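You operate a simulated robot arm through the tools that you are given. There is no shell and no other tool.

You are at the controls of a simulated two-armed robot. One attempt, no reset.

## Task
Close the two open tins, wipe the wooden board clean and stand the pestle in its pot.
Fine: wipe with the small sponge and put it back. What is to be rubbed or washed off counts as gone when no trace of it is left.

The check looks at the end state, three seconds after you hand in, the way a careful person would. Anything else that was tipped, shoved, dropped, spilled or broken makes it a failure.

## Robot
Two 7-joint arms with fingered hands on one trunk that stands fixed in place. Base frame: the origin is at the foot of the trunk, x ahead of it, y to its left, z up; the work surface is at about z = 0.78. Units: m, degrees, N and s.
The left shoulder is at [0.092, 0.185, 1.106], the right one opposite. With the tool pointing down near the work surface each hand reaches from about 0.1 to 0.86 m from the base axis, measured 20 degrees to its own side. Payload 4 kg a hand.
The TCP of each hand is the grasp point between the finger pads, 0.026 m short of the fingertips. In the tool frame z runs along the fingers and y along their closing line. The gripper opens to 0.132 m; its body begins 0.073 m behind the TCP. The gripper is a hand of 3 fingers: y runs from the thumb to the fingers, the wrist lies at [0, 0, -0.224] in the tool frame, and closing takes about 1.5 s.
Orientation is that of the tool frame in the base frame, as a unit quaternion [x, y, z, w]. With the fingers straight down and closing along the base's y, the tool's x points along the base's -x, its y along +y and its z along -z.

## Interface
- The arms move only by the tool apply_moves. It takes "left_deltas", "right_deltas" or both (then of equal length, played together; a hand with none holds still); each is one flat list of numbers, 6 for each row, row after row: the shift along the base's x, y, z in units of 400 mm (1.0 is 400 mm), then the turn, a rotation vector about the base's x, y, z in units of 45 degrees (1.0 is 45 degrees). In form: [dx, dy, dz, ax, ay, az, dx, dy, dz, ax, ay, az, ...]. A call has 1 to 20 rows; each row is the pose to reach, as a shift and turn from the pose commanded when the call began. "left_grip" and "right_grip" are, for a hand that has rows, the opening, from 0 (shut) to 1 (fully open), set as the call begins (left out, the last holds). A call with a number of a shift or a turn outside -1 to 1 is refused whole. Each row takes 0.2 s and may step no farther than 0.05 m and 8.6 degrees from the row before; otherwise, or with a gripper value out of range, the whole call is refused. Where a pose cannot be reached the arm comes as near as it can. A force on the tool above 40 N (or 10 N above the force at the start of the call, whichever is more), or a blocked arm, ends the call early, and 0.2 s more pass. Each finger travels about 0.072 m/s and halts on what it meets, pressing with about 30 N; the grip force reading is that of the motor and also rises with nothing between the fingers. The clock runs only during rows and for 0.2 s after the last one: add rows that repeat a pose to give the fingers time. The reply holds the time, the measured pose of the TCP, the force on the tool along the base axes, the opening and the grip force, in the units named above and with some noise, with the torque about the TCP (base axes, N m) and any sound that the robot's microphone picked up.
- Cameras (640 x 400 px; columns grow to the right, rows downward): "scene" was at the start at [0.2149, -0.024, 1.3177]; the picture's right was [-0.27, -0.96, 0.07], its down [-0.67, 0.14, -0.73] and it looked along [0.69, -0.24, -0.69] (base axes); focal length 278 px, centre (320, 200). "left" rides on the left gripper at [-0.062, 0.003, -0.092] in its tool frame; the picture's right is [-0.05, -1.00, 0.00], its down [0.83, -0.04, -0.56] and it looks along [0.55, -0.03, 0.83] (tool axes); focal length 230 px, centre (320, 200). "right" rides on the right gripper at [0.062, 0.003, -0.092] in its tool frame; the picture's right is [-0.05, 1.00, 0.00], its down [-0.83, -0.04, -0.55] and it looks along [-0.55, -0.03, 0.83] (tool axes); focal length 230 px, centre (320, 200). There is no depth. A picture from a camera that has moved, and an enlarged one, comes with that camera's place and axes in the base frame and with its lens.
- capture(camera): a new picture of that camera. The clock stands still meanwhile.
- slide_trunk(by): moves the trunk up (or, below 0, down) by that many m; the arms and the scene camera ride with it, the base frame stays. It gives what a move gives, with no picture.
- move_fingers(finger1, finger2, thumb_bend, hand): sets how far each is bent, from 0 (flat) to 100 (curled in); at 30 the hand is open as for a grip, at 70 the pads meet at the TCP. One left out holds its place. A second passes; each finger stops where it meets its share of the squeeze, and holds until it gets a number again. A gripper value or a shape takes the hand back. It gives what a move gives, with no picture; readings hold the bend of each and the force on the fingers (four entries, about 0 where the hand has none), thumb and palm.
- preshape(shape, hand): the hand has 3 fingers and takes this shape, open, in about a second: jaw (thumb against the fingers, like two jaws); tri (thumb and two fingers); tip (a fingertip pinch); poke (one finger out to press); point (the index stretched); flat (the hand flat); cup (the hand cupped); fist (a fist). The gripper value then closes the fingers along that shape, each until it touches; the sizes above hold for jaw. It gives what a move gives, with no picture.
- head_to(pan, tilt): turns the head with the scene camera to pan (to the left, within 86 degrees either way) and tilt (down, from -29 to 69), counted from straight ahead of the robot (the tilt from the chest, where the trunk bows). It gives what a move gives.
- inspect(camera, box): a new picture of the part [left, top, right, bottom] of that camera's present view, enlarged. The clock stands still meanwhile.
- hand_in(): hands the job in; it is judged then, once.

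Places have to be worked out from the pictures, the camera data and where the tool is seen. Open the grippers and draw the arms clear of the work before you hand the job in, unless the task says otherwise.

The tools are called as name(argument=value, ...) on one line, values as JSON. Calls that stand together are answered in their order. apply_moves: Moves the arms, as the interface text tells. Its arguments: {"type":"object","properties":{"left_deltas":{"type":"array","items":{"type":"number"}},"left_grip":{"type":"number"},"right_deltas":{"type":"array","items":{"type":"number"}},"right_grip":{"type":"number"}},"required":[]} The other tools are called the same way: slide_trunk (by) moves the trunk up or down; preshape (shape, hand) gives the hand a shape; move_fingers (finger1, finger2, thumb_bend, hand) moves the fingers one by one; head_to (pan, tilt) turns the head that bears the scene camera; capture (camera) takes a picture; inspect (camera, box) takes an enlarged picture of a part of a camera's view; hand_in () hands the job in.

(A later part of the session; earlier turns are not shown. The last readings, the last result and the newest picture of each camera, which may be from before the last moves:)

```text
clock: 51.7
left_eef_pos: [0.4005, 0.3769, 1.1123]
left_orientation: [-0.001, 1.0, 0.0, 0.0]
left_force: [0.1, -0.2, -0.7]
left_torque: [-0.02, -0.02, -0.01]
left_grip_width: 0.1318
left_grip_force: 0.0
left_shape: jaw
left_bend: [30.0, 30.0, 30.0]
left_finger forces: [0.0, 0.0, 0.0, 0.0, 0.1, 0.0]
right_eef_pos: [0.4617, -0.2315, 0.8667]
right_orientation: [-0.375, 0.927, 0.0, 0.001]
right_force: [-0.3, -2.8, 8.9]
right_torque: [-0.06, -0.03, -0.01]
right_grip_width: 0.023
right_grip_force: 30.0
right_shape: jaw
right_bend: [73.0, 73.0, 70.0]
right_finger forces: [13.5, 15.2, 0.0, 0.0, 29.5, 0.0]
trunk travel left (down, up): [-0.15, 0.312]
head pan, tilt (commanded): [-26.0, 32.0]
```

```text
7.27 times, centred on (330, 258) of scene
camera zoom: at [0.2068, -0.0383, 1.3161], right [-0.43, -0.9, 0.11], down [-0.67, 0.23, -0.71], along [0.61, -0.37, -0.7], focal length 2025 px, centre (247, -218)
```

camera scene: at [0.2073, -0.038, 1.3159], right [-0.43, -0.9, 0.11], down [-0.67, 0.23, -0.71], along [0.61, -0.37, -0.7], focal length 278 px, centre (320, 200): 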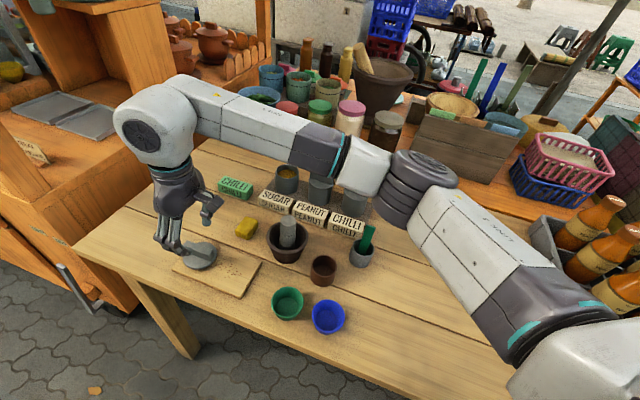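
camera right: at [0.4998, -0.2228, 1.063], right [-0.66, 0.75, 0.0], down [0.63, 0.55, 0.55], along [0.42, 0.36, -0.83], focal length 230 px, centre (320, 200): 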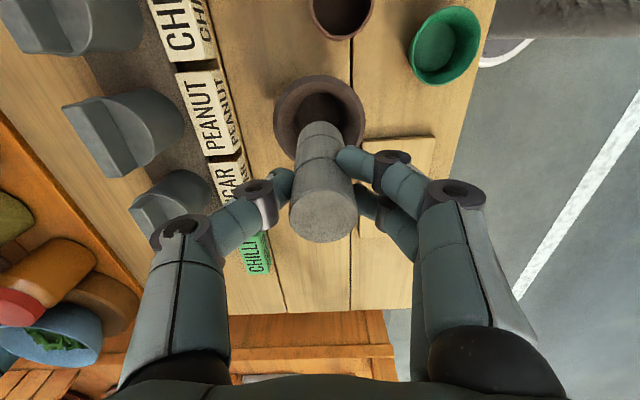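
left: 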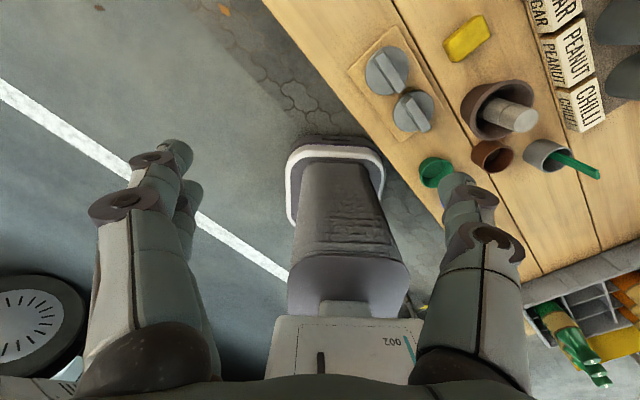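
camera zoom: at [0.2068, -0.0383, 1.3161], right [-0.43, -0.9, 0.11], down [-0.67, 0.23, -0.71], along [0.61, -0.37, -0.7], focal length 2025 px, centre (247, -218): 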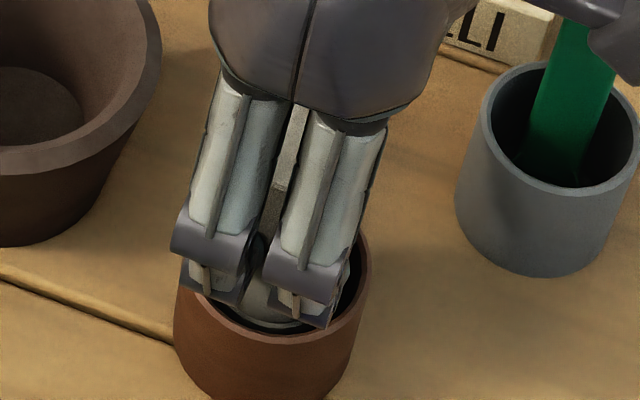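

The pestle stands on the pot's floor (9 N). I relax the push and open the fingers.

apply_moves(right_deltas=[0, 0, 0.004, 0, 0, 0])

apply_moves(right_deltas=[0, 0, 0, 0, 0, 0, 0, 0, 0, 0, 0, 0, 0, 0, 0, 0, 0, 0, 0, 0, 0, 0, 0, 0], right_grip=0.55)

inspect(camera="right", box=[240, 70, 400, 250])

inspect(camera="scene", box=[300, 220, 380, 285])

```text
clock: 52.1
left_eef_pos: [0.4002, 0.3775, 1.1135]
left_orientation: [-0.001, 1.0, -0.001, 0.0]
left_force: [0.2, -0.9, 0.4]
left_torque: [0.02, -0.01, 0.0]
left_grip_width: 0.1318
left_grip_force: 0.2
left_shape: jaw
left_bend: [30.0, 30.0, 30.0]
left_finger forces: [0.0, 0.1, 0.1, 0.0, 0.1, 0.0]
right_eef_pos: [0.4608, -0.2331, 0.8667]
right_orientation: [-0.375, 0.927, 0.0, -0.001]
right_force: [0.7, -0.5, 4.8]
right_torque: [-0.03, -0.04, -0.02]
right_grip_width: 0.023
right_grip_force: 30.9
right_shape: jaw
right_bend: [73.0, 73.0, 70.0]
right_finger forces: [13.0, 15.3, 0.1, 0.1, 28.4, 0.0]
trunk travel left (down, up): [-0.15, 0.312]
head pan, tilt (commanded): [-26.0, 32.0]
```

```text
clock: 53.1
left_eef_pos: [0.4006, 0.3778, 1.1122]
left_orientation: [0.0, 1.0, 0.0, -0.001]
left_force: [-1.5, -0.9, -0.5]
left_torque: [0.03, 0.0, 0.07]
left_grip_width: 0.1318
left_grip_force: 0.1
left_shape: jaw
left_bend: [30.0, 30.0, 30.0]
left_finger forces: [0.1, 0.0, 0.1, 0.1, 0.1, 0.0]
right_eef_pos: [0.4597, -0.2323, 0.8669]
right_orientation: [-0.375, 0.927, 0.0, 0.0]
right_force: [0.2, -1.2, 0.5]
right_torque: [-0.02, 0.0, 0.02]
right_grip_width: 0.0719
right_grip_force: 0.2
right_shape: jaw
right_bend: [72.0, 72.0, 70.0]
right_finger forces: [0.0, 0.0, 0.0, 0.0, 0.1, 0.0]
trunk travel left (down, up): [-0.15, 0.312]
head pan, tilt (commanded): [-26.0, 32.0]
```

```text
2.22 times, centred on (320, 160) of right
camera zoom: at [0.4161, -0.2728, 0.9594], right [-0.66, 0.75, 0.0], down [0.63, 0.55, 0.55], along [0.42, 0.36, -0.83], focal length 511 px, centre (320, 289)
```

zoom: 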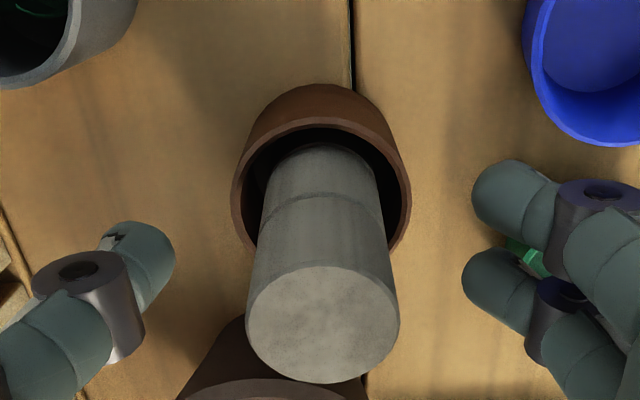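

```text
6.15 times, centred on (340, 252) of scene
camera zoom: at [0.2075, -0.0382, 1.3158], right [-0.43, -0.9, 0.11], down [-0.67, 0.23, -0.71], along [0.61, -0.37, -0.7], focal length 1713 px, centre (197, -123)
```

zoom: 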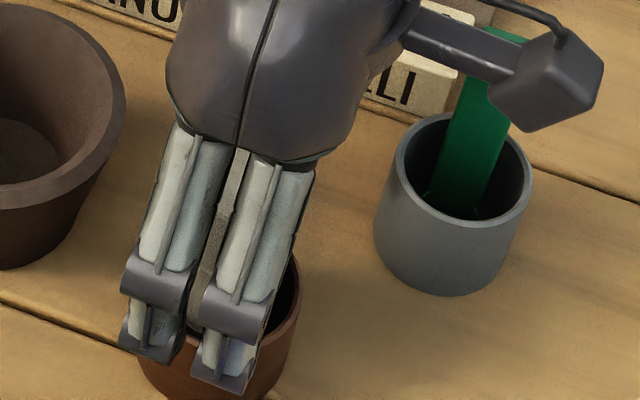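

The pestle stands free in the pot. I raise the hand straight up and look at the result.

apply_moves(right_deltas=[0, 0, 0.05, 0, 0, 0, 0, 0, 0.12, 0, 0, 0, 0, 0, 0.2, 0, 0, 0, 0, 0, 0.28, 0, 0, 0])

inspect(camera="scene", box=[260, 190, 400, 300])

inspect(camera="right", box=[220, 50, 420, 250])

```text
clock: 54.1
left_eef_pos: [0.4002, 0.3781, 1.113]
left_orientation: [0.0, 1.0, -0.001, 0.001]
left_force: [-0.2, -0.5, 0.0]
left_torque: [-0.02, 0.04, -0.01]
left_grip_width: 0.132
left_grip_force: 0.0
left_shape: jaw
left_bend: [30.0, 30.0, 30.0]
left_finger forces: [0.0, 0.0, 0.0, 0.0, 0.1, 0.1]
right_eef_pos: [0.4607, -0.2301, 0.9789]
right_orientation: [-0.374, 0.927, -0.001, -0.001]
right_force: [0.7, 0.7, -0.1]
right_torque: [-0.01, 0.01, -0.02]
right_grip_width: 0.0721
right_grip_force: 0.1
right_shape: jaw
right_bend: [72.0, 72.0, 70.0]
right_finger forces: [0.0, 0.1, 0.1, 0.0, 0.0, 0.0]
trunk travel left (down, up): [-0.15, 0.312]
head pan, tilt (commanded): [-26.0, 32.0]
```

```text
3.64 times, centred on (330, 245) of scene
camera zoom: at [0.2069, -0.0378, 1.316], right [-0.43, -0.9, 0.11], down [-0.67, 0.23, -0.71], along [0.61, -0.37, -0.7], focal length 1012 px, centre (284, 36)
```

zoom: 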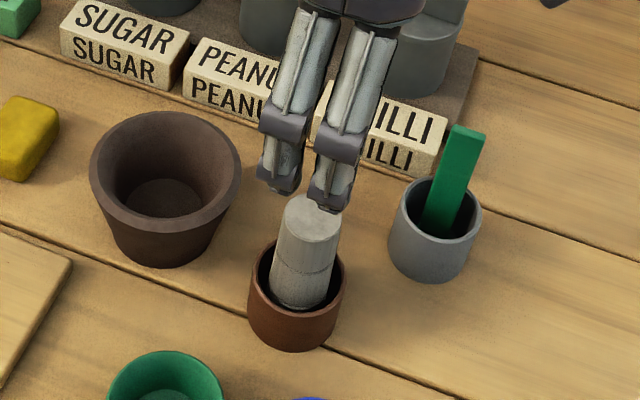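

```text
2.00 times, centred on (320, 150) of right
camera zoom: at [0.4154, -0.2716, 1.0719], right [-0.66, 0.75, 0.0], down [0.63, 0.55, 0.55], along [0.42, 0.36, -0.83], focal length 460 px, centre (320, 300)
```

zoom: 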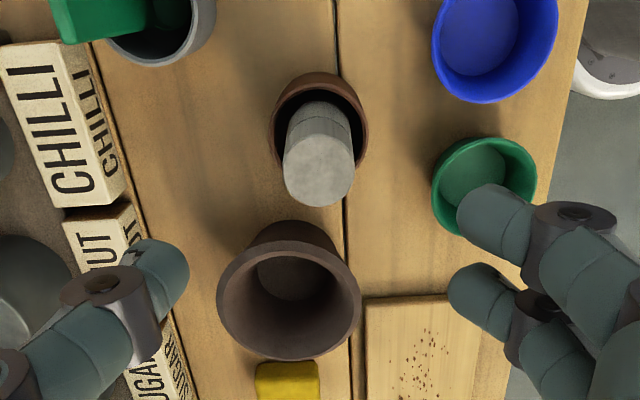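

Done: the pestle stands in the brown pot. Now the sponge: I move above it (about [0.632, -0.115]) for a precise look, so that I can put it back in the same spot later.

apply_moves(right_deltas=[0.086, 0.058, 0, 0, 0, 0, 0.171, 0.115, -0.02, 0, 0, 0, 0.257, 0.173, -0.05, 0, 0, 0, 0.342, 0.23, -0.09, 0, 0, 0, 0.428, 0.288, -0.1225, 0, 0, 0, 0.428, 0.288, -0.1225, 0, 0, 0], right_grip=0.6)

capture(camera="right")

inspect(camera="right", box=[240, 70, 400, 200])

inspect(camera="scene", box=[170, 190, 290, 290])

```text
clock: 55.5
left_eef_pos: [0.3998, 0.3774, 1.1133]
left_orientation: [0.0, 1.0, 0.0, 0.0]
left_force: [-1.0, -0.1, 0.0]
left_torque: [0.02, -0.01, -0.02]
left_grip_width: 0.1316
left_grip_force: 0.0
left_shape: jaw
left_bend: [30.0, 30.0, 30.0]
left_finger forces: [0.0, 0.1, 0.1, 0.0, 0.0, 0.1]
right_eef_pos: [0.6334, -0.1166, 0.9309]
right_orientation: [-0.374, 0.927, 0.0, 0.0]
right_force: [-0.1, 0.4, -0.7]
right_torque: [0.02, 0.02, 0.01]
right_grip_width: 0.0788
right_grip_force: 0.0
right_shape: jaw
right_bend: [71.0, 71.0, 71.0]
right_finger forces: [0.0, 0.1, 0.0, 0.0, 0.0, 0.1]
trunk travel left (down, up): [-0.15, 0.312]
head pan, tilt (commanded): [-26.0, 32.0]
```

```text
taken
camera right: at [0.588, -0.1568, 1.0225], right [-0.66, 0.75, 0.0], down [0.63, 0.55, 0.56], along [0.42, 0.36, -0.83], focal length 230 px, centre (320, 200)
```

right: 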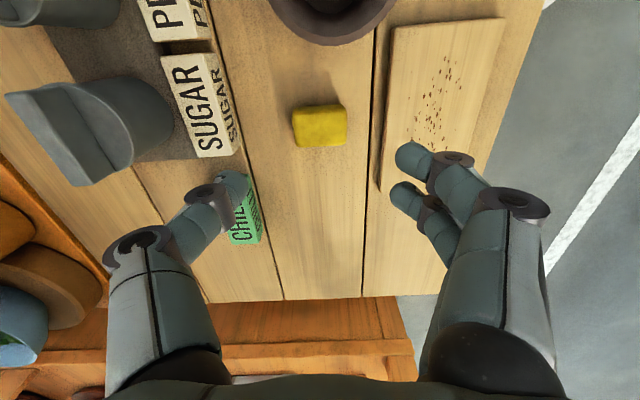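

```text
3.08 times, centred on (320, 135) of right
camera zoom: at [0.588, -0.1568, 1.0225], right [-0.66, 0.75, 0.0], down [0.63, 0.55, 0.56], along [0.42, 0.36, -0.83], focal length 708 px, centre (320, 400)
```

zoom: 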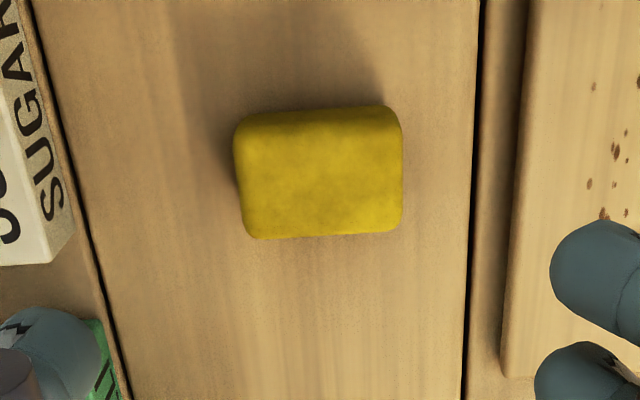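

```text
4.00 times, centred on (230, 240) of scene
camera zoom: at [0.2069, -0.039, 1.316], right [-0.43, -0.9, 0.11], down [-0.67, 0.23, -0.71], along [0.61, -0.37, -0.7], focal length 1114 px, centre (680, 40)
```

zoom: 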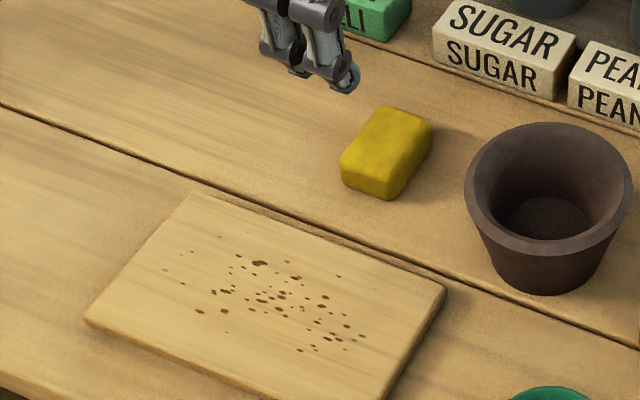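

The sponge is about 50 × 33 × 21 mm, centred near [0.636, -0.115], its long side almost exactly along the closing line. I lower the half-open hand around it to TCP 0.815.

apply_moves(right_deltas=[0.0075, 0.0048, -0.05, 0, 0, 0, 0.0075, 0.0048, -0.12, 0, 0, 0, 0.0075, 0.0048, -0.19, 0, 0, 0, 0.0075, 0.0048, -0.25, 0, 0, 0, 0.0075, 0.0048, -0.288, 0, 0, 0, 0.0075, 0.0048, -0.288, 0, 0, 0], right_grip=0.52)

inspect(camera="right", box=[220, 80, 420, 240])

inspect(camera="scene", box=[200, 190, 300, 270])

```text
clock: 56.9
left_eef_pos: [0.4004, 0.3792, 1.1128]
left_orientation: [0.001, 1.0, 0.0, 0.0]
left_force: [-0.1, -0.4, -0.7]
left_torque: [-0.01, -0.02, -0.02]
left_grip_width: 0.1321
left_grip_force: 0.0
left_shape: jaw
left_bend: [30.0, 30.0, 30.0]
left_finger forces: [0.0, 0.0, 0.0, 0.0, 0.1, 0.0]
right_eef_pos: [0.6359, -0.1138, 0.8155]
right_orientation: [-0.374, 0.927, 0.001, 0.0]
right_force: [-0.1, -0.4, -0.3]
right_torque: [-0.02, 0.02, 0.03]
right_grip_width: 0.0693
right_grip_force: 0.0
right_shape: jaw
right_bend: [72.0, 72.0, 70.0]
right_finger forces: [0.0, 0.0, 0.1, 0.1, 0.1, 0.0]
trunk travel left (down, up): [-0.15, 0.312]
head pan, tilt (commanded): [-26.0, 32.0]
```

```text
2.50 times, centred on (320, 160) of right
camera zoom: at [0.5905, -0.1538, 0.9073], right [-0.66, 0.75, 0.0], down [0.63, 0.55, 0.55], along [0.42, 0.36, -0.83], focal length 575 px, centre (320, 300)
```

zoom: 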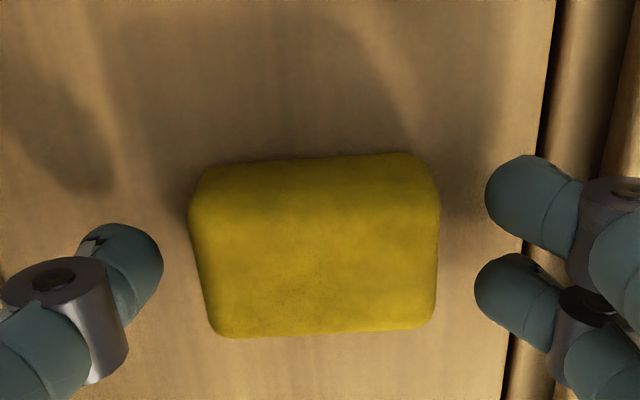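

```text
5.00 times, centred on (250, 230) of scene
camera zoom: at [0.2074, -0.0382, 1.3159], right [-0.43, -0.9, 0.11], down [-0.67, 0.23, -0.71], along [0.61, -0.37, -0.7], focal length 1392 px, centre (670, 50)
```

zoom: 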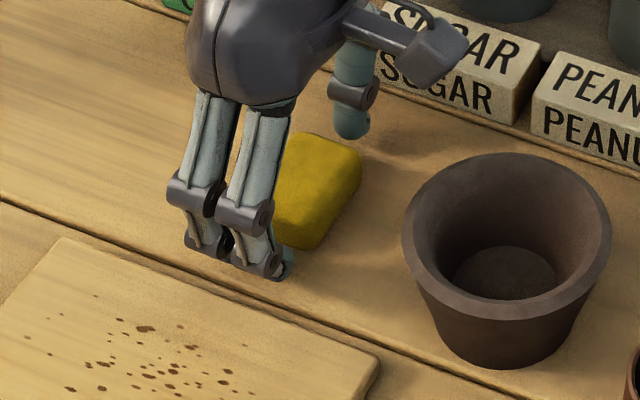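

The sponge lies centred between thumb and fingers. I close on it.

apply_moves(right_deltas=[0, 0, 0, 0, 0, 0, 0, 0, 0, 0, 0, 0, 0, 0, 0, 0, 0, 0, 0, 0, 0, 0, 0, 0, 0, 0, 0, 0, 0, 0], right_grip=0.0)

inspect(camera="right", box=[220, 80, 420, 240])

inspect(camera="scene", box=[200, 190, 300, 270])

```text
clock: 58.1
left_eef_pos: [0.4, 0.3782, 1.1123]
left_orientation: [-0.001, 1.0, 0.0, 0.0]
left_force: [-0.2, -0.2, -0.3]
left_torque: [-0.02, 0.02, -0.01]
left_grip_width: 0.1319
left_grip_force: 0.0
left_shape: jaw
left_bend: [30.0, 30.0, 30.0]
left_finger forces: [0.0, 0.1, 0.0, 0.0, 0.0, 0.0]
right_eef_pos: [0.635, -0.1128, 0.8142]
right_orientation: [-0.375, 0.927, -0.001, 0.0]
right_force: [-1.1, -0.4, 0.1]
right_torque: [0.02, -0.02, 0.0]
right_grip_width: 0.0454
right_grip_force: 30.5
right_shape: jaw
right_bend: [74.0, 74.0, 70.0]
right_finger forces: [13.7, 13.6, 0.1, 0.0, 27.3, 0.0]
trunk travel left (down, up): [-0.15, 0.312]
head pan, tilt (commanded): [-26.0, 32.0]
```

```text
2.50 times, centred on (320, 160) of right
camera zoom: at [0.5906, -0.1538, 0.9075], right [-0.66, 0.75, 0.0], down [0.63, 0.55, 0.55], along [0.42, 0.36, -0.83], focal length 575 px, centre (320, 300)
```

zoom: 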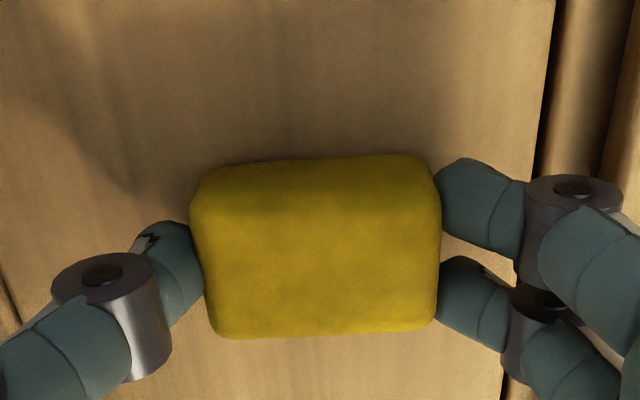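

```text
5.00 times, centred on (250, 230) of scene
camera zoom: at [0.2076, -0.0382, 1.3158], right [-0.43, -0.9, 0.11], down [-0.67, 0.23, -0.71], along [0.61, -0.37, -0.7], focal length 1392 px, centre (670, 50)
```

zoom: 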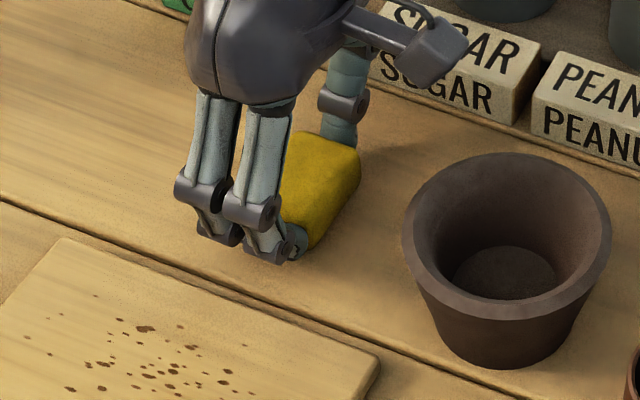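

The sponge is held at its original place (TCP [0.6355, -0.1133, 0.8148], which I'll return to). I lift it and carry it over the board's centre, stopping about 2 cm above the surface.

apply_moves(right_deltas=[0, 0, 0.06, 0, 0, 0, 0, 0, 0.1125, 0, 0, 0, -0.06, 0.068, 0.1125, 0, 0, 0, -0.12, 0.1355, 0.1125, 0, 0, 0, -0.18125, 0.20325, 0.1125, 0, 0, 0, -0.18125, 0.20325, 0.07, 0, 0, 0, -0.18125, 0.20325, 0.07, 0, 0, 0])

inspect(camera="scene", box=[160, 190, 290, 300])

capture(camera="right")

```text
clock: 59.7
left_eef_pos: [0.3997, 0.3788, 1.1122]
left_orientation: [0.0, 1.0, 0.001, 0.0]
left_force: [0.0, -0.4, -0.3]
left_torque: [0.0, -0.01, 0.02]
left_grip_width: 0.1316
left_grip_force: 0.0
left_shape: jaw
left_bend: [30.0, 30.0, 30.0]
left_finger forces: [0.1, 0.0, 0.0, 0.0, 0.0, 0.1]
right_eef_pos: [0.5638, -0.0332, 0.8441]
right_orientation: [-0.375, 0.927, 0.0, 0.0]
right_force: [-0.3, -0.1, 0.0]
right_torque: [0.0, -0.01, -0.02]
right_grip_width: 0.0457
right_grip_force: 30.3
right_shape: jaw
right_bend: [74.0, 74.0, 70.0]
right_finger forces: [13.8, 13.6, 0.0, 0.0, 27.4, 0.1]
trunk travel left (down, up): [-0.15, 0.312]
head pan, tilt (commanded): [-26.0, 32.0]
```

```text
3.64 times, centred on (225, 245) of scene
camera zoom: at [0.2072, -0.0378, 1.3159], right [-0.43, -0.9, 0.11], down [-0.67, 0.23, -0.71], along [0.61, -0.37, -0.7], focal length 1012 px, centre (666, 36)
```

zoom: 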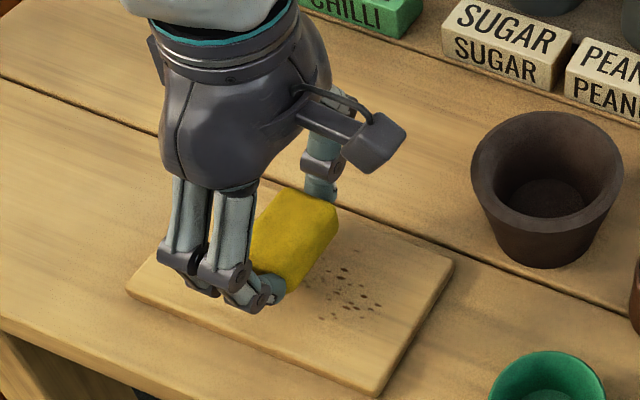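

```text
taken
camera right: at [0.5181, -0.0741, 0.9356], right [-0.66, 0.75, 0.0], down [0.63, 0.55, 0.55], along [0.42, 0.36, -0.83], focal length 230 px, centre (320, 200)
```

right: 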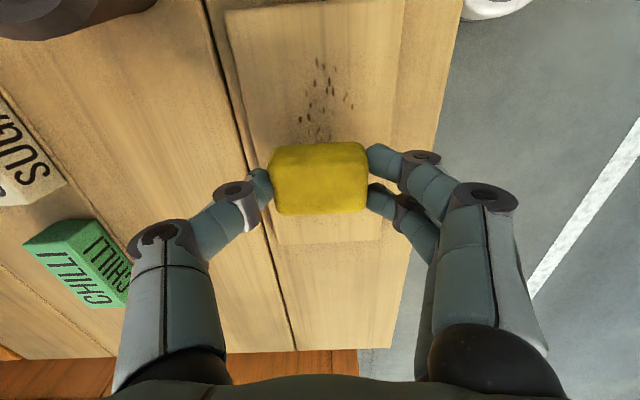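

The sponge hovers over the stain. I lower it stepwise until it touches the board.

apply_moves(right_deltas=[0, 0, -0.015, 0, 0, 0, 0, 0, -0.03, 0, 0, 0, 0, 0, -0.0375, 0, 0, 0])

```text
clock: 60.5
left_eef_pos: [0.4014, 0.3772, 1.113]
left_orientation: [0.0, 1.0, 0.0, 0.0]
left_force: [-0.3, -0.7, 0.2]
left_torque: [0.03, 0.04, 0.0]
left_grip_width: 0.1321
left_grip_force: 0.0
left_shape: jaw
left_bend: [30.0, 30.0, 30.0]
left_finger forces: [0.0, 0.1, 0.0, 0.0, 0.0, 0.0]
right_eef_pos: [0.5637, -0.0343, 0.8272]
right_orientation: [-0.375, 0.927, 0.0, 0.0]
right_force: [0.2, 0.9, 0.3]
right_torque: [-0.01, 0.01, 0.05]
right_grip_width: 0.0458
right_grip_force: 30.0
right_shape: jaw
right_bend: [74.0, 74.0, 70.0]
right_finger forces: [13.8, 13.6, 0.0, 0.0, 27.4, 0.0]
trunk travel left (down, up): [-0.15, 0.312]
head pan, tilt (commanded): [-26.0, 32.0]
```

No contact yet at TCP 0.827. I continue a few millimetres.

apply_moves(right_deltas=[0, 0, -0.006, 0, 0, 0, 0, 0, -0.0105, 0, 0, 0, 0, 0, -0.0105, 0, 0, 0])

```text
clock: 61.3
left_eef_pos: [0.3987, 0.3768, 1.1129]
left_orientation: [0.0, 1.0, 0.0, 0.001]
left_force: [0.4, 0.1, -0.2]
left_torque: [0.02, -0.02, 0.0]
left_grip_width: 0.1317
left_grip_force: 0.0
left_shape: jaw
left_bend: [30.0, 30.0, 30.0]
left_finger forces: [0.0, 0.0, 0.0, 0.0, 0.0, 0.0]
right_eef_pos: [0.564, -0.0332, 0.8245]
right_orientation: [-0.375, 0.927, 0.0, 0.002]
right_force: [0.6, -2.2, 15.4]
right_torque: [-0.05, -0.05, 0.04]
right_grip_width: 0.0457
right_grip_force: 30.1
right_shape: jaw
right_bend: [74.0, 74.0, 70.0]
right_finger forces: [14.8, 14.6, 0.0, 0.1, 31.9, 0.0]
trunk travel left (down, up): [-0.15, 0.312]
head pan, tilt (commanded): [-26.0, 32.0]
```

Contact with 15 N; I ease off by 1 mm and wipe slowly along the board's length and back through the middle.

apply_moves(right_deltas=[0, 0, 0.0025, 0, 0, 0, 0.0359, 0.0348, 0.0025, 0, 0, 0, 0.0719, 0.0695, 0.0025, 0, 0, 0, 0.1114, 0.1078, 0.0025, 0, 0, 0, 0.0719, 0.0695, 0.0025, 0, 0, 0, 0.0359, 0.0348, 0.0025, 0, 0, 0, 0, 0, 0.0025, 0, 0, 0, -0.0359, -0.0348, 0.0025, 0, 0, 0, -0.0719, -0.0695, 0.0025, 0, 0, 0, -0.1006, -0.0973, 0.0025, 0, 0, 0, -0.0719, -0.0695, 0.0025, 0, 0, 0, -0.0359, -0.0348, 0.0025, 0, 0, 0, 0, 0, 0.0025, 0, 0, 0])

inspect(camera="scene", box=[160, 190, 290, 300])

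inspect(camera="right", box=[220, 0, 440, 250])

```text
clock: 64.1
left_eef_pos: [0.4015, 0.3789, 1.1129]
left_orientation: [0.0, 1.0, 0.001, 0.0]
left_force: [0.7, 0.2, -0.1]
left_torque: [-0.02, -0.02, 0.0]
left_grip_width: 0.132
left_grip_force: 0.0
left_shape: jaw
left_bend: [30.0, 30.0, 30.0]
left_finger forces: [0.0, 0.0, 0.0, 0.0, 0.0, 0.0]
right_eef_pos: [0.5626, -0.0336, 0.8266]
right_orientation: [-0.375, 0.927, -0.001, -0.001]
right_force: [-2.8, -2.0, 7.0]
right_torque: [-0.08, -0.01, 0.01]
right_grip_width: 0.0458
right_grip_force: 29.8
right_shape: jaw
right_bend: [74.0, 74.0, 70.0]
right_finger forces: [15.8, 15.4, 0.0, 0.0, 30.8, 0.0]
trunk travel left (down, up): [-0.15, 0.312]
head pan, tilt (commanded): [-26.0, 32.0]
```

```text
3.64 times, centred on (225, 245) of scene
camera zoom: at [0.2068, -0.038, 1.3158], right [-0.43, -0.9, 0.11], down [-0.67, 0.23, -0.71], along [0.61, -0.37, -0.7], focal length 1012 px, centre (666, 36)
```

zoom: 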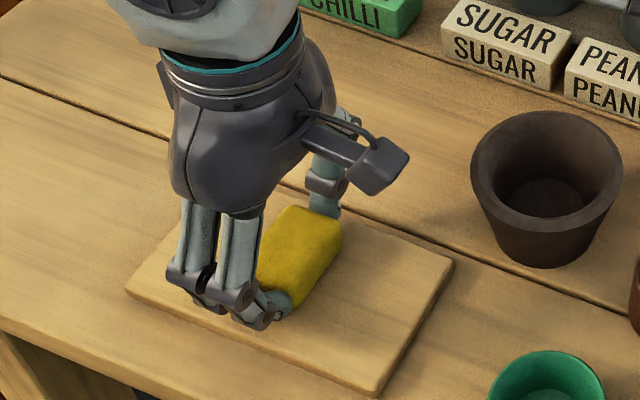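

```text
1.60 times, centred on (330, 125) of right
camera zoom: at [0.5179, -0.0745, 0.9182], right [-0.66, 0.75, 0.0], down [0.63, 0.55, 0.55], along [0.42, 0.36, -0.83], focal length 368 px, centre (304, 320)
```

zoom: 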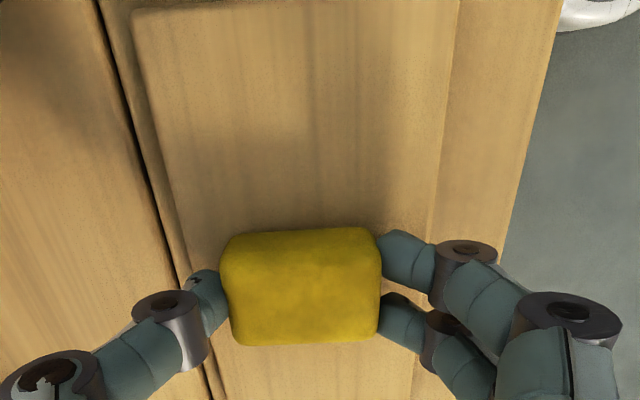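

The stain vanishes where the sponge passed and the board didn't shift. I wipe two more lanes, offset ±13 mm, to cover the full width.

apply_moves(right_deltas=[0.0226, -0.0234, 0, 0, 0, 0, 0.0585, 0.0114, 0, 0, 0, 0, 0.0945, 0.0461, 0, 0, 0, 0, 0.134, 0.0844, 0, 0, 0, 0, 0.0945, 0.0461, 0, 0, 0, 0, 0.0585, 0.0114, 0, 0, 0, 0, 0.0226, -0.0234, 0, 0, 0, 0, -0.0133, -0.0582, 0, 0, 0, 0, -0.0583, -0.1016, 0, 0, 0, 0, -0.0898, -0.0869, 0, 0, 0, 0, -0.1232, -0.0739, 0, 0, 0, 0, -0.0945, -0.0461, 0, 0, 0, 0, -0.0585, -0.0114, 0, 0, 0, 0, -0.0226, 0.0234, 0, 0, 0, 0, 0.0133, 0.0582, 0, 0, 0, 0, 0.0493, 0.0929, 0, 0, 0, 0, 0.0888, 0.1312, 0, 0, 0, 0, 0.0493, 0.0929, 0, 0, 0, 0, -0.0226, 0.0234, 0, 0, 0, 0, 0, 0, 0, 0, 0, 0])

apply_moves(right_deltas=[0, 0, 0.05, 0, 0, 0, 0, 0, 0.11, 0, 0, 0, -0.05, -0.1, 0.2, 0, 0, 0, -0.05, -0.1, 0.2, 0, 0, 0])

inspect(camera="scene", box=[160, 210, 280, 310])

capture(camera="right")

```text
clock: 68.3
left_eef_pos: [0.3996, 0.3799, 1.1123]
left_orientation: [0.0, 1.0, -0.001, 0.0]
left_force: [-0.7, 0.5, 0.1]
left_torque: [-0.02, 0.0, -0.04]
left_grip_width: 0.1318
left_grip_force: 0.0
left_shape: jaw
left_bend: [30.0, 30.0, 30.0]
left_finger forces: [0.2, 0.0, 0.0, 0.0, 0.0, 0.0]
right_eef_pos: [0.563, -0.0318, 0.826]
right_orientation: [-0.375, 0.927, 0.0, -0.001]
right_force: [-3.5, 1.6, 9.8]
right_torque: [0.04, 0.14, 0.01]
right_grip_width: 0.0465
right_grip_force: 29.9
right_shape: jaw
right_bend: [74.0, 74.0, 70.0]
right_finger forces: [16.6, 16.3, 0.1, 0.0, 28.8, 0.1]
trunk travel left (down, up): [-0.15, 0.312]
head pan, tilt (commanded): [-26.0, 32.0]
```

```text
refused: row 3 steps farther than a row can; nothing moved
```

```text
4.00 times, centred on (220, 260) of scene
camera zoom: at [0.2061, -0.0372, 1.3161], right [-0.43, -0.9, 0.11], down [-0.67, 0.23, -0.71], along [0.61, -0.37, -0.7], focal length 1114 px, centre (720, -40)
```

zoom: 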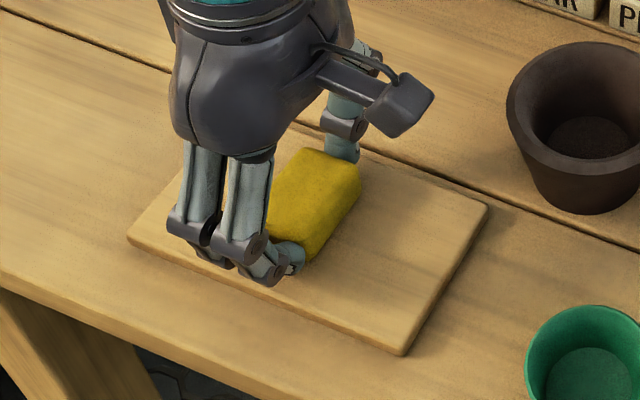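

```text
taken
camera right: at [0.5175, -0.072, 0.9178], right [-0.66, 0.75, 0.0], down [0.63, 0.55, 0.55], along [0.42, 0.36, -0.83], focal length 230 px, centre (320, 200)
```

right: 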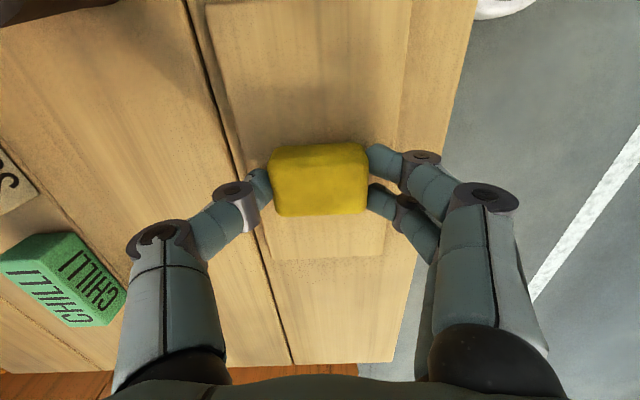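

The lanes are wiped. I lift the sponge and move it back above its home spot, then check the board.

apply_moves(right_deltas=[0, 0, 0.06, 0, 0, 0, 0, 0, 0.12, 0, 0, 0, 0.06, -0.068, 0.12, 0, 0, 0, 0.12, -0.1355, 0.12, 0, 0, 0, 0.18125, -0.20325, 0.12, 0, 0, 0, 0.18125, -0.20325, 0.12, 0, 0, 0])

inspect(camera="scene", box=[165, 225, 275, 305])

inspect(camera="right", box=[300, 0, 520, 200])

inspect(camera="right", box=[220, 80, 420, 240])

```text
clock: 69.7
left_eef_pos: [0.4, 0.3783, 1.112]
left_orientation: [0.0, 1.0, 0.0, 0.0]
left_force: [0.2, 0.3, 0.1]
left_torque: [-0.02, 0.02, -0.02]
left_grip_width: 0.1318
left_grip_force: 0.2
left_shape: jaw
left_bend: [30.0, 30.0, 30.0]
left_finger forces: [0.1, 0.0, 0.1, 0.0, 0.0, 0.0]
right_eef_pos: [0.6372, -0.1131, 0.8728]
right_orientation: [-0.374, 0.927, 0.001, 0.0]
right_force: [0.3, -0.3, -1.1]
right_torque: [-0.07, 0.02, -0.03]
right_grip_width: 0.0463
right_grip_force: 30.6
right_shape: jaw
right_bend: [74.0, 74.0, 70.0]
right_finger forces: [15.0, 14.7, 0.0, 0.0, 29.9, 0.0]
trunk travel left (down, up): [-0.15, 0.312]
head pan, tilt (commanded): [-26.0, 32.0]
```

```text
5.00 times, centred on (220, 265) of scene
camera zoom: at [0.2074, -0.0378, 1.3158], right [-0.43, -0.9, 0.11], down [-0.67, 0.23, -0.71], along [0.61, -0.37, -0.7], focal length 1392 px, centre (820, -125)
```

zoom: 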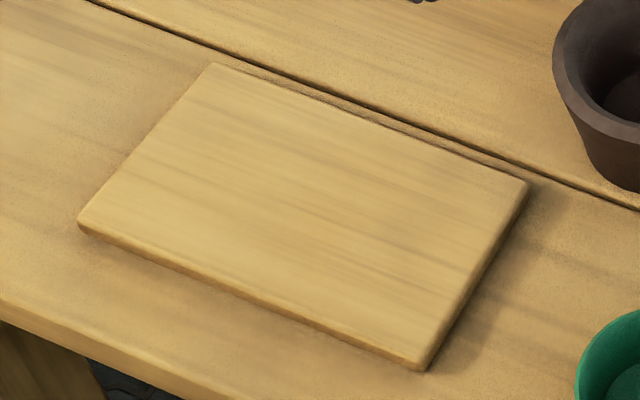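

```text
2.00 times, centred on (410, 100) of right
camera zoom: at [0.5918, -0.154, 0.9646], right [-0.66, 0.75, 0.0], down [0.63, 0.55, 0.55], along [0.42, 0.36, -0.83], focal length 460 px, centre (140, 400)
```

zoom: 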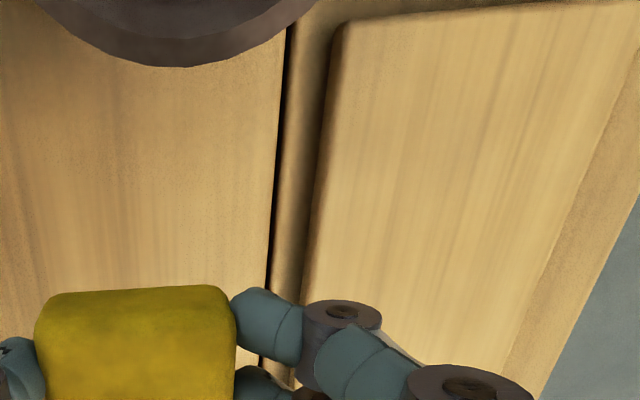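

```text
2.50 times, centred on (320, 160) of right
camera zoom: at [0.5918, -0.154, 0.9646], right [-0.66, 0.75, 0.0], down [0.63, 0.55, 0.55], along [0.42, 0.36, -0.83], focal length 575 px, centre (320, 300)
```

zoom: 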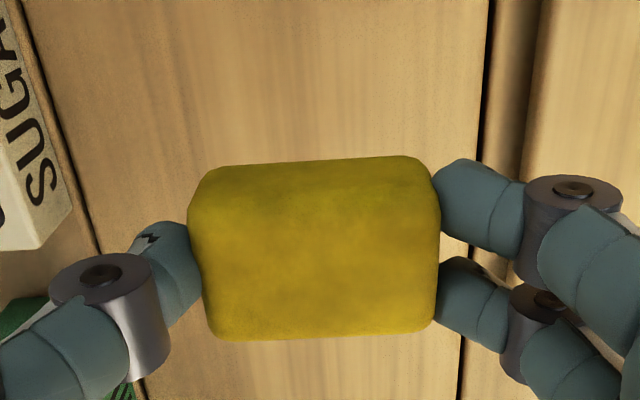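

The board looks clean. Before putting the sponge down, I look for the faintest remnants at higher zoom.

inspect(camera="scene", box=[178, 232, 228, 282])

inspect(camera="scene", box=[220, 245, 275, 305])

```text
8.00 times, centred on (203, 257) of scene
camera zoom: at [0.2074, -0.0378, 1.3158], right [-0.43, -0.9, 0.11], down [-0.67, 0.23, -0.71], along [0.61, -0.37, -0.7], focal length 2227 px, centre (1256, -256)
```

zoom: 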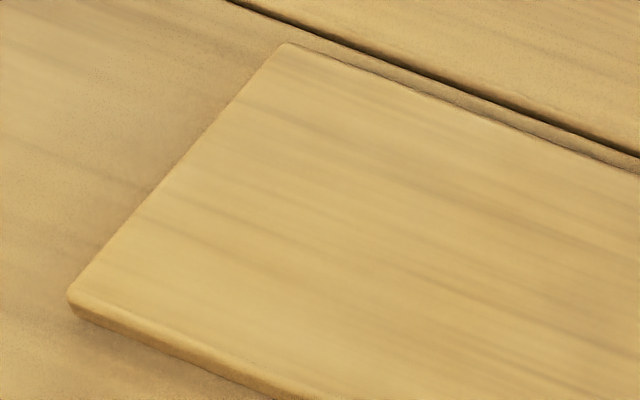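

```text
6.67 times, centred on (248, 275) of scene
camera zoom: at [0.2074, -0.0378, 1.3158], right [-0.43, -0.9, 0.11], down [-0.67, 0.23, -0.71], along [0.61, -0.37, -0.7], focal length 1856 px, centre (803, -300)
```

zoom: 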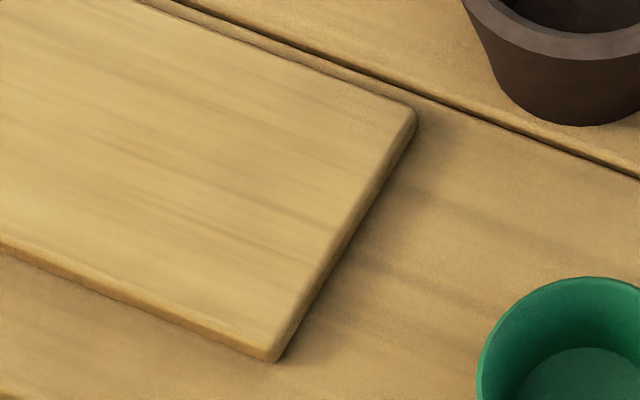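

The board is spotless to the eye. Since no trace at all may remain, I do a second full wiping pass as a safeguard, same pressure.

apply_moves(right_deltas=[-0.06, 0.068, 0, 0, 0, 0, -0.12, 0.1355, 0, 0, 0, 0, -0.18125, 0.20325, 0, 0, 0, 0, -0.18125, 0.20325, -0.06, 0, 0, 0, -0.18125, 0.20325, -0.105, 0, 0, 0, -0.18125, 0.20325, -0.121, 0, 0, 0, -0.1453, 0.23805, -0.121, 0, 0, 0, -0.1093, 0.27275, -0.121, 0, 0, 0, -0.0698, 0.31105, -0.121, 0, 0, 0, -0.1093, 0.27275, -0.121, 0, 0, 0, -0.1453, 0.23805, -0.121, 0, 0, 0, -0.18125, 0.20325, -0.121, 0, 0, 0, -0.2172, 0.16845, -0.121, 0, 0, 0, -0.2532, 0.13375, -0.121, 0, 0, 0, -0.2819, 0.10595, -0.121, 0, 0, 0, -0.2532, 0.13375, -0.121, 0, 0, 0, -0.2172, 0.16845, -0.121, 0, 0, 0, -0.18125, 0.20325, -0.121, 0, 0, 0])

apply_moves(right_deltas=[0.026, -0.027, 0, 0, 0, 0, 0.062, 0.0078, 0, 0, 0, 0, 0.098, 0.0425, 0, 0, 0, 0, 0.1374, 0.0808, 0, 0, 0, 0, 0.098, 0.0425, 0, 0, 0, 0, 0.062, 0.0078, 0, 0, 0, 0, 0.026, -0.027, 0, 0, 0, 0, -0.01, -0.0618, 0, 0, 0, 0, -0.0549, -0.1052, 0, 0, 0, 0, -0.0898, -0.0869, 0, 0, 0, 0, -0.1266, -0.0703, 0, 0, 0, 0, -0.0979, -0.0425, 0, 0, 0, 0, -0.0619, -0.0078, 0, 0, 0, 0, -0.026, 0.027, 0, 0, 0, 0, 0.0099, 0.0618, 0, 0, 0, 0, 0.0459, 0.0965, 0, 0, 0, 0, 0.0854, 0.1348, 0, 0, 0, 0, 0.0459, 0.0965, 0, 0, 0, 0, -0.026, 0.027, 0, 0, 0, 0, 0, 0, 0, 0, 0, 0])

```text
clock: 73.5
left_eef_pos: [0.3983, 0.3777, 1.1132]
left_orientation: [0.0, 1.0, 0.0, 0.001]
left_force: [-0.3, -0.8, -0.2]
left_torque: [0.02, 0.02, 0.01]
left_grip_width: 0.1321
left_grip_force: 0.1
left_shape: jaw
left_bend: [30.0, 30.0, 30.0]
left_finger forces: [0.0, 0.0, 0.1, 0.0, 0.0, 0.1]
right_eef_pos: [0.563, -0.0332, 0.8253]
right_orientation: [-0.375, 0.927, -0.001, 0.0]
right_force: [-6.5, -4.4, 16.9]
right_torque: [-0.1, 0.12, -0.02]
right_grip_width: 0.0466
right_grip_force: 29.8
right_shape: jaw
right_bend: [74.0, 74.0, 71.0]
right_finger forces: [17.0, 16.7, 0.0, 0.1, 31.9, 0.0]
trunk travel left (down, up): [-0.15, 0.312]
head pan, tilt (commanded): [-26.0, 32.0]
```

```text
clock: 77.7
left_eef_pos: [0.3989, 0.3782, 1.1117]
left_orientation: [0.0, 1.0, -0.001, 0.0]
left_force: [0.3, 0.1, -0.1]
left_torque: [0.03, 0.01, 0.03]
left_grip_width: 0.1318
left_grip_force: 0.0
left_shape: jaw
left_bend: [30.0, 30.0, 30.0]
left_finger forces: [0.1, 0.0, 0.1, 0.0, 0.0, 0.0]
right_eef_pos: [0.564, -0.0315, 0.8261]
right_orientation: [-0.376, 0.927, 0.0, 0.0]
right_force: [-5.7, 1.3, 10.6]
right_torque: [0.01, 0.14, 0.0]
right_grip_width: 0.0469
right_grip_force: 29.9
right_shape: jaw
right_bend: [74.0, 74.0, 71.0]
right_finger forces: [16.9, 16.5, 0.0, 0.1, 28.9, 0.0]
trunk travel left (down, up): [-0.15, 0.312]
head pan, tilt (commanded): [-26.0, 32.0]
```

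Second pass done. I lift the sponge and return above its home spot, then check board position and sponge attitude.

apply_moves(right_deltas=[0, 0, 0.06, 0, 0, 0, 0, 0, 0.1125, 0, 0, 0, 0.06, -0.068, 0.1125, 0, 0, 0, 0.12, -0.1355, 0.1125, 0, 0, 0, 0.18125, -0.20325, 0.1125, 0, 0, 0, 0.18125, -0.20325, 0.1125, 0, 0, 0])

inspect(camera="scene", box=[165, 190, 295, 305])

inspect(camera="right", box=[220, 80, 420, 240])

```text
clock: 79.1
left_eef_pos: [0.401, 0.3789, 1.1121]
left_orientation: [0.001, 1.0, -0.001, 0.0]
left_force: [-0.3, 0.3, 0.5]
left_torque: [0.02, -0.02, 0.01]
left_grip_width: 0.1319
left_grip_force: 0.0
left_shape: jaw
left_bend: [30.0, 30.0, 30.0]
left_finger forces: [0.0, 0.0, 0.1, 0.1, 0.0, 0.0]
right_eef_pos: [0.6357, -0.1143, 0.8684]
right_orientation: [-0.375, 0.927, 0.0, 0.0]
right_force: [-0.5, -0.3, 0.2]
right_torque: [0.0, -0.03, -0.01]
right_grip_width: 0.0468
right_grip_force: 30.4
right_shape: jaw
right_bend: [74.0, 74.0, 71.0]
right_finger forces: [15.1, 14.8, 0.0, 0.1, 29.9, 0.0]
trunk travel left (down, up): [-0.15, 0.312]
head pan, tilt (commanded): [-26.0, 32.0]
```

```text
3.48 times, centred on (230, 248) of scene
camera zoom: at [0.2074, -0.0378, 1.3159], right [-0.43, -0.9, 0.11], down [-0.67, 0.23, -0.71], along [0.61, -0.37, -0.7], focal length 968 px, centre (633, 35)
```

zoom: 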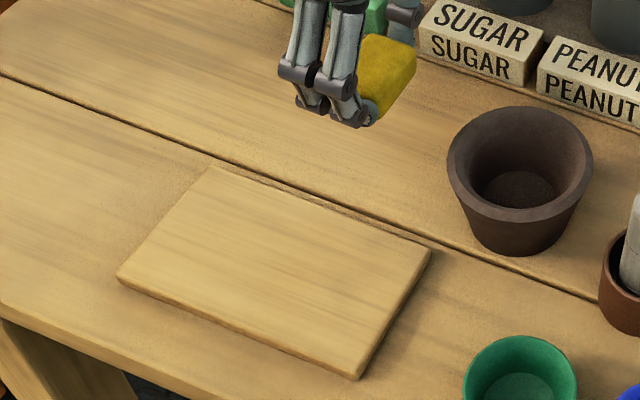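

```text
2.50 times, centred on (320, 160) of right
camera zoom: at [0.5906, -0.1557, 0.9614], right [-0.66, 0.75, 0.0], down [0.63, 0.55, 0.55], along [0.42, 0.36, -0.83], focal length 575 px, centre (320, 300)
```

zoom: 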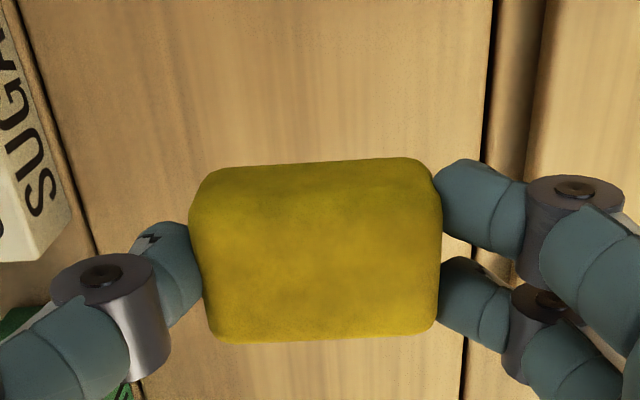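

The board is clean and in place; the sponge is still level in the grip. I lower it to its original spot.

apply_moves(right_deltas=[0, 0, -0.06, 0, 0, 0, 0, 0, -0.11, 0, 0, 0, 0, 0, -0.13, 0, 0, 0, 0, 0, -0.13, 0, 0, 0])

inspect(camera="scene", box=[200, 190, 300, 270])

```text
clock: 80.1
left_eef_pos: [0.4004, 0.3767, 1.1132]
left_orientation: [0.0, 1.0, 0.0, -0.001]
left_force: [0.4, 0.5, 0.4]
left_torque: [0.0, 0.02, 0.04]
left_grip_width: 0.1322
left_grip_force: 0.0
left_shape: jaw
left_bend: [30.0, 30.0, 30.0]
left_finger forces: [0.0, 0.1, 0.0, 0.1, 0.1, 0.1]
right_eef_pos: [0.6342, -0.1139, 0.8162]
right_orientation: [-0.375, 0.927, 0.0, 0.0]
right_force: [0.3, 0.2, 0.3]
right_torque: [0.02, 0.0, -0.03]
right_grip_width: 0.0467
right_grip_force: 30.1
right_shape: jaw
right_bend: [74.0, 74.0, 71.0]
right_finger forces: [15.1, 14.9, 0.0, 0.0, 30.0, 0.0]
trunk travel left (down, up): [-0.15, 0.312]
head pan, tilt (commanded): [-26.0, 32.0]
```

```text
5.00 times, centred on (250, 230) of scene
camera zoom: at [0.2076, -0.0382, 1.3158], right [-0.43, -0.9, 0.11], down [-0.67, 0.23, -0.71], along [0.61, -0.37, -0.7], focal length 1392 px, centre (670, 50)
```

zoom: 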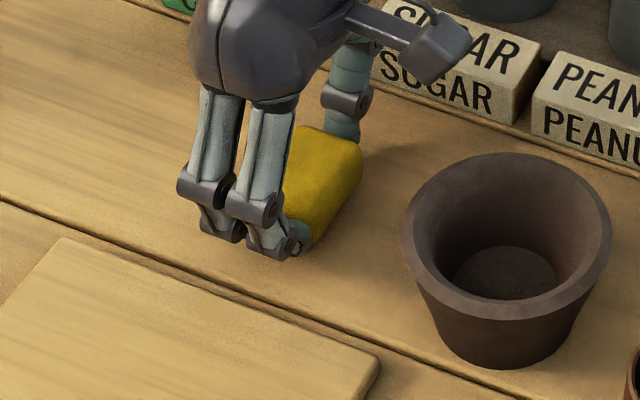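

Not quite touching yet. I lower 2–3 mm more until it's on the table.

apply_moves(right_deltas=[0, 0, -0.004, 0, 0, 0, 0, 0, -0.007, 0, 0, 0, 0, 0, -0.007, 0, 0, 0])

```text
clock: 80.9
left_eef_pos: [0.3994, 0.3776, 1.1131]
left_orientation: [0.0, 1.0, 0.0, 0.0]
left_force: [-0.1, 1.0, 0.0]
left_torque: [-0.01, -0.01, -0.01]
left_grip_width: 0.1316
left_grip_force: 0.1
left_shape: jaw
left_bend: [30.0, 30.0, 30.0]
left_finger forces: [0.0, 0.0, 0.1, 0.0, 0.0, 0.0]
right_eef_pos: [0.6355, -0.1148, 0.8144]
right_orientation: [-0.374, 0.927, 0.0, 0.0]
right_force: [-0.1, 0.1, 0.0]
right_torque: [0.02, -0.02, -0.01]
right_grip_width: 0.0466
right_grip_force: 29.9
right_shape: jaw
right_bend: [74.0, 74.0, 71.0]
right_finger forces: [15.2, 14.9, 0.0, 0.0, 30.0, 0.1]
trunk travel left (down, up): [-0.15, 0.312]
head pan, tilt (commanded): [-26.0, 32.0]
```

Still free; another 2 mm.

apply_moves(right_deltas=[0, 0, -0.003, 0, 0, 0, 0, 0, -0.005, 0, 0, 0, 0, 0, -0.005, 0, 0, 0])

```text
clock: 81.7
left_eef_pos: [0.4, 0.3779, 1.1131]
left_orientation: [0.0, 1.0, 0.0, 0.001]
left_force: [0.4, 0.3, -0.7]
left_torque: [0.0, 0.01, -0.01]
left_grip_width: 0.1316
left_grip_force: 0.0
left_shape: jaw
left_bend: [30.0, 30.0, 30.0]
left_finger forces: [0.1, 0.0, 0.0, 0.1, 0.0, 0.0]
right_eef_pos: [0.6354, -0.1135, 0.8129]
right_orientation: [-0.375, 0.927, 0.001, 0.0]
right_force: [1.1, -1.2, 4.9]
right_torque: [-0.02, -0.01, 0.02]
right_grip_width: 0.0466
right_grip_force: 30.2
right_shape: jaw
right_bend: [74.0, 74.0, 71.0]
right_finger forces: [14.8, 14.7, 0.0, 0.1, 31.0, 0.1]
trunk travel left (down, up): [-0.15, 0.312]
head pan, tilt (commanded): [-26.0, 32.0]
```

The sponge touches the table (5 N). I open the fingers to release it.

apply_moves(right_deltas=[0, 0, 0.001, 0, 0, 0, 0, 0, 0.001, 0, 0, 0, 0, 0, 0.001, 0, 0, 0, 0, 0, 0.001, 0, 0, 0], right_grip=0.53)

inspect(camera="right", box=[220, 80, 420, 240])

```text
clock: 82.7
left_eef_pos: [0.401, 0.3772, 1.1127]
left_orientation: [-0.001, 1.0, 0.0, 0.0]
left_force: [-0.1, -0.5, -0.3]
left_torque: [-0.01, -0.02, 0.01]
left_grip_width: 0.132
left_grip_force: 0.2
left_shape: jaw
left_bend: [30.0, 30.0, 30.0]
left_finger forces: [0.0, 0.0, 0.0, 0.0, 0.0, 0.1]
right_eef_pos: [0.6363, -0.1142, 0.8126]
right_orientation: [-0.375, 0.927, 0.0, 0.0]
right_force: [0.6, -0.7, -0.3]
right_torque: [0.0, 0.02, -0.02]
right_grip_width: 0.069
right_grip_force: 0.2
right_shape: jaw
right_bend: [72.0, 72.0, 70.0]
right_finger forces: [0.0, 0.0, 0.0, 0.1, 0.0, 0.0]
trunk travel left (down, up): [-0.15, 0.312]
head pan, tilt (commanded): [-26.0, 32.0]
```

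```text
2.50 times, centred on (320, 160) of right
camera zoom: at [0.5907, -0.1555, 0.9046], right [-0.66, 0.75, 0.0], down [0.63, 0.55, 0.55], along [0.42, 0.36, -0.83], focal length 575 px, centre (320, 300)
```

zoom: 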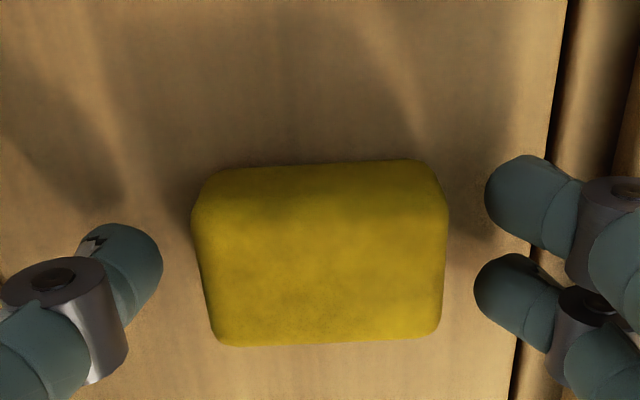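

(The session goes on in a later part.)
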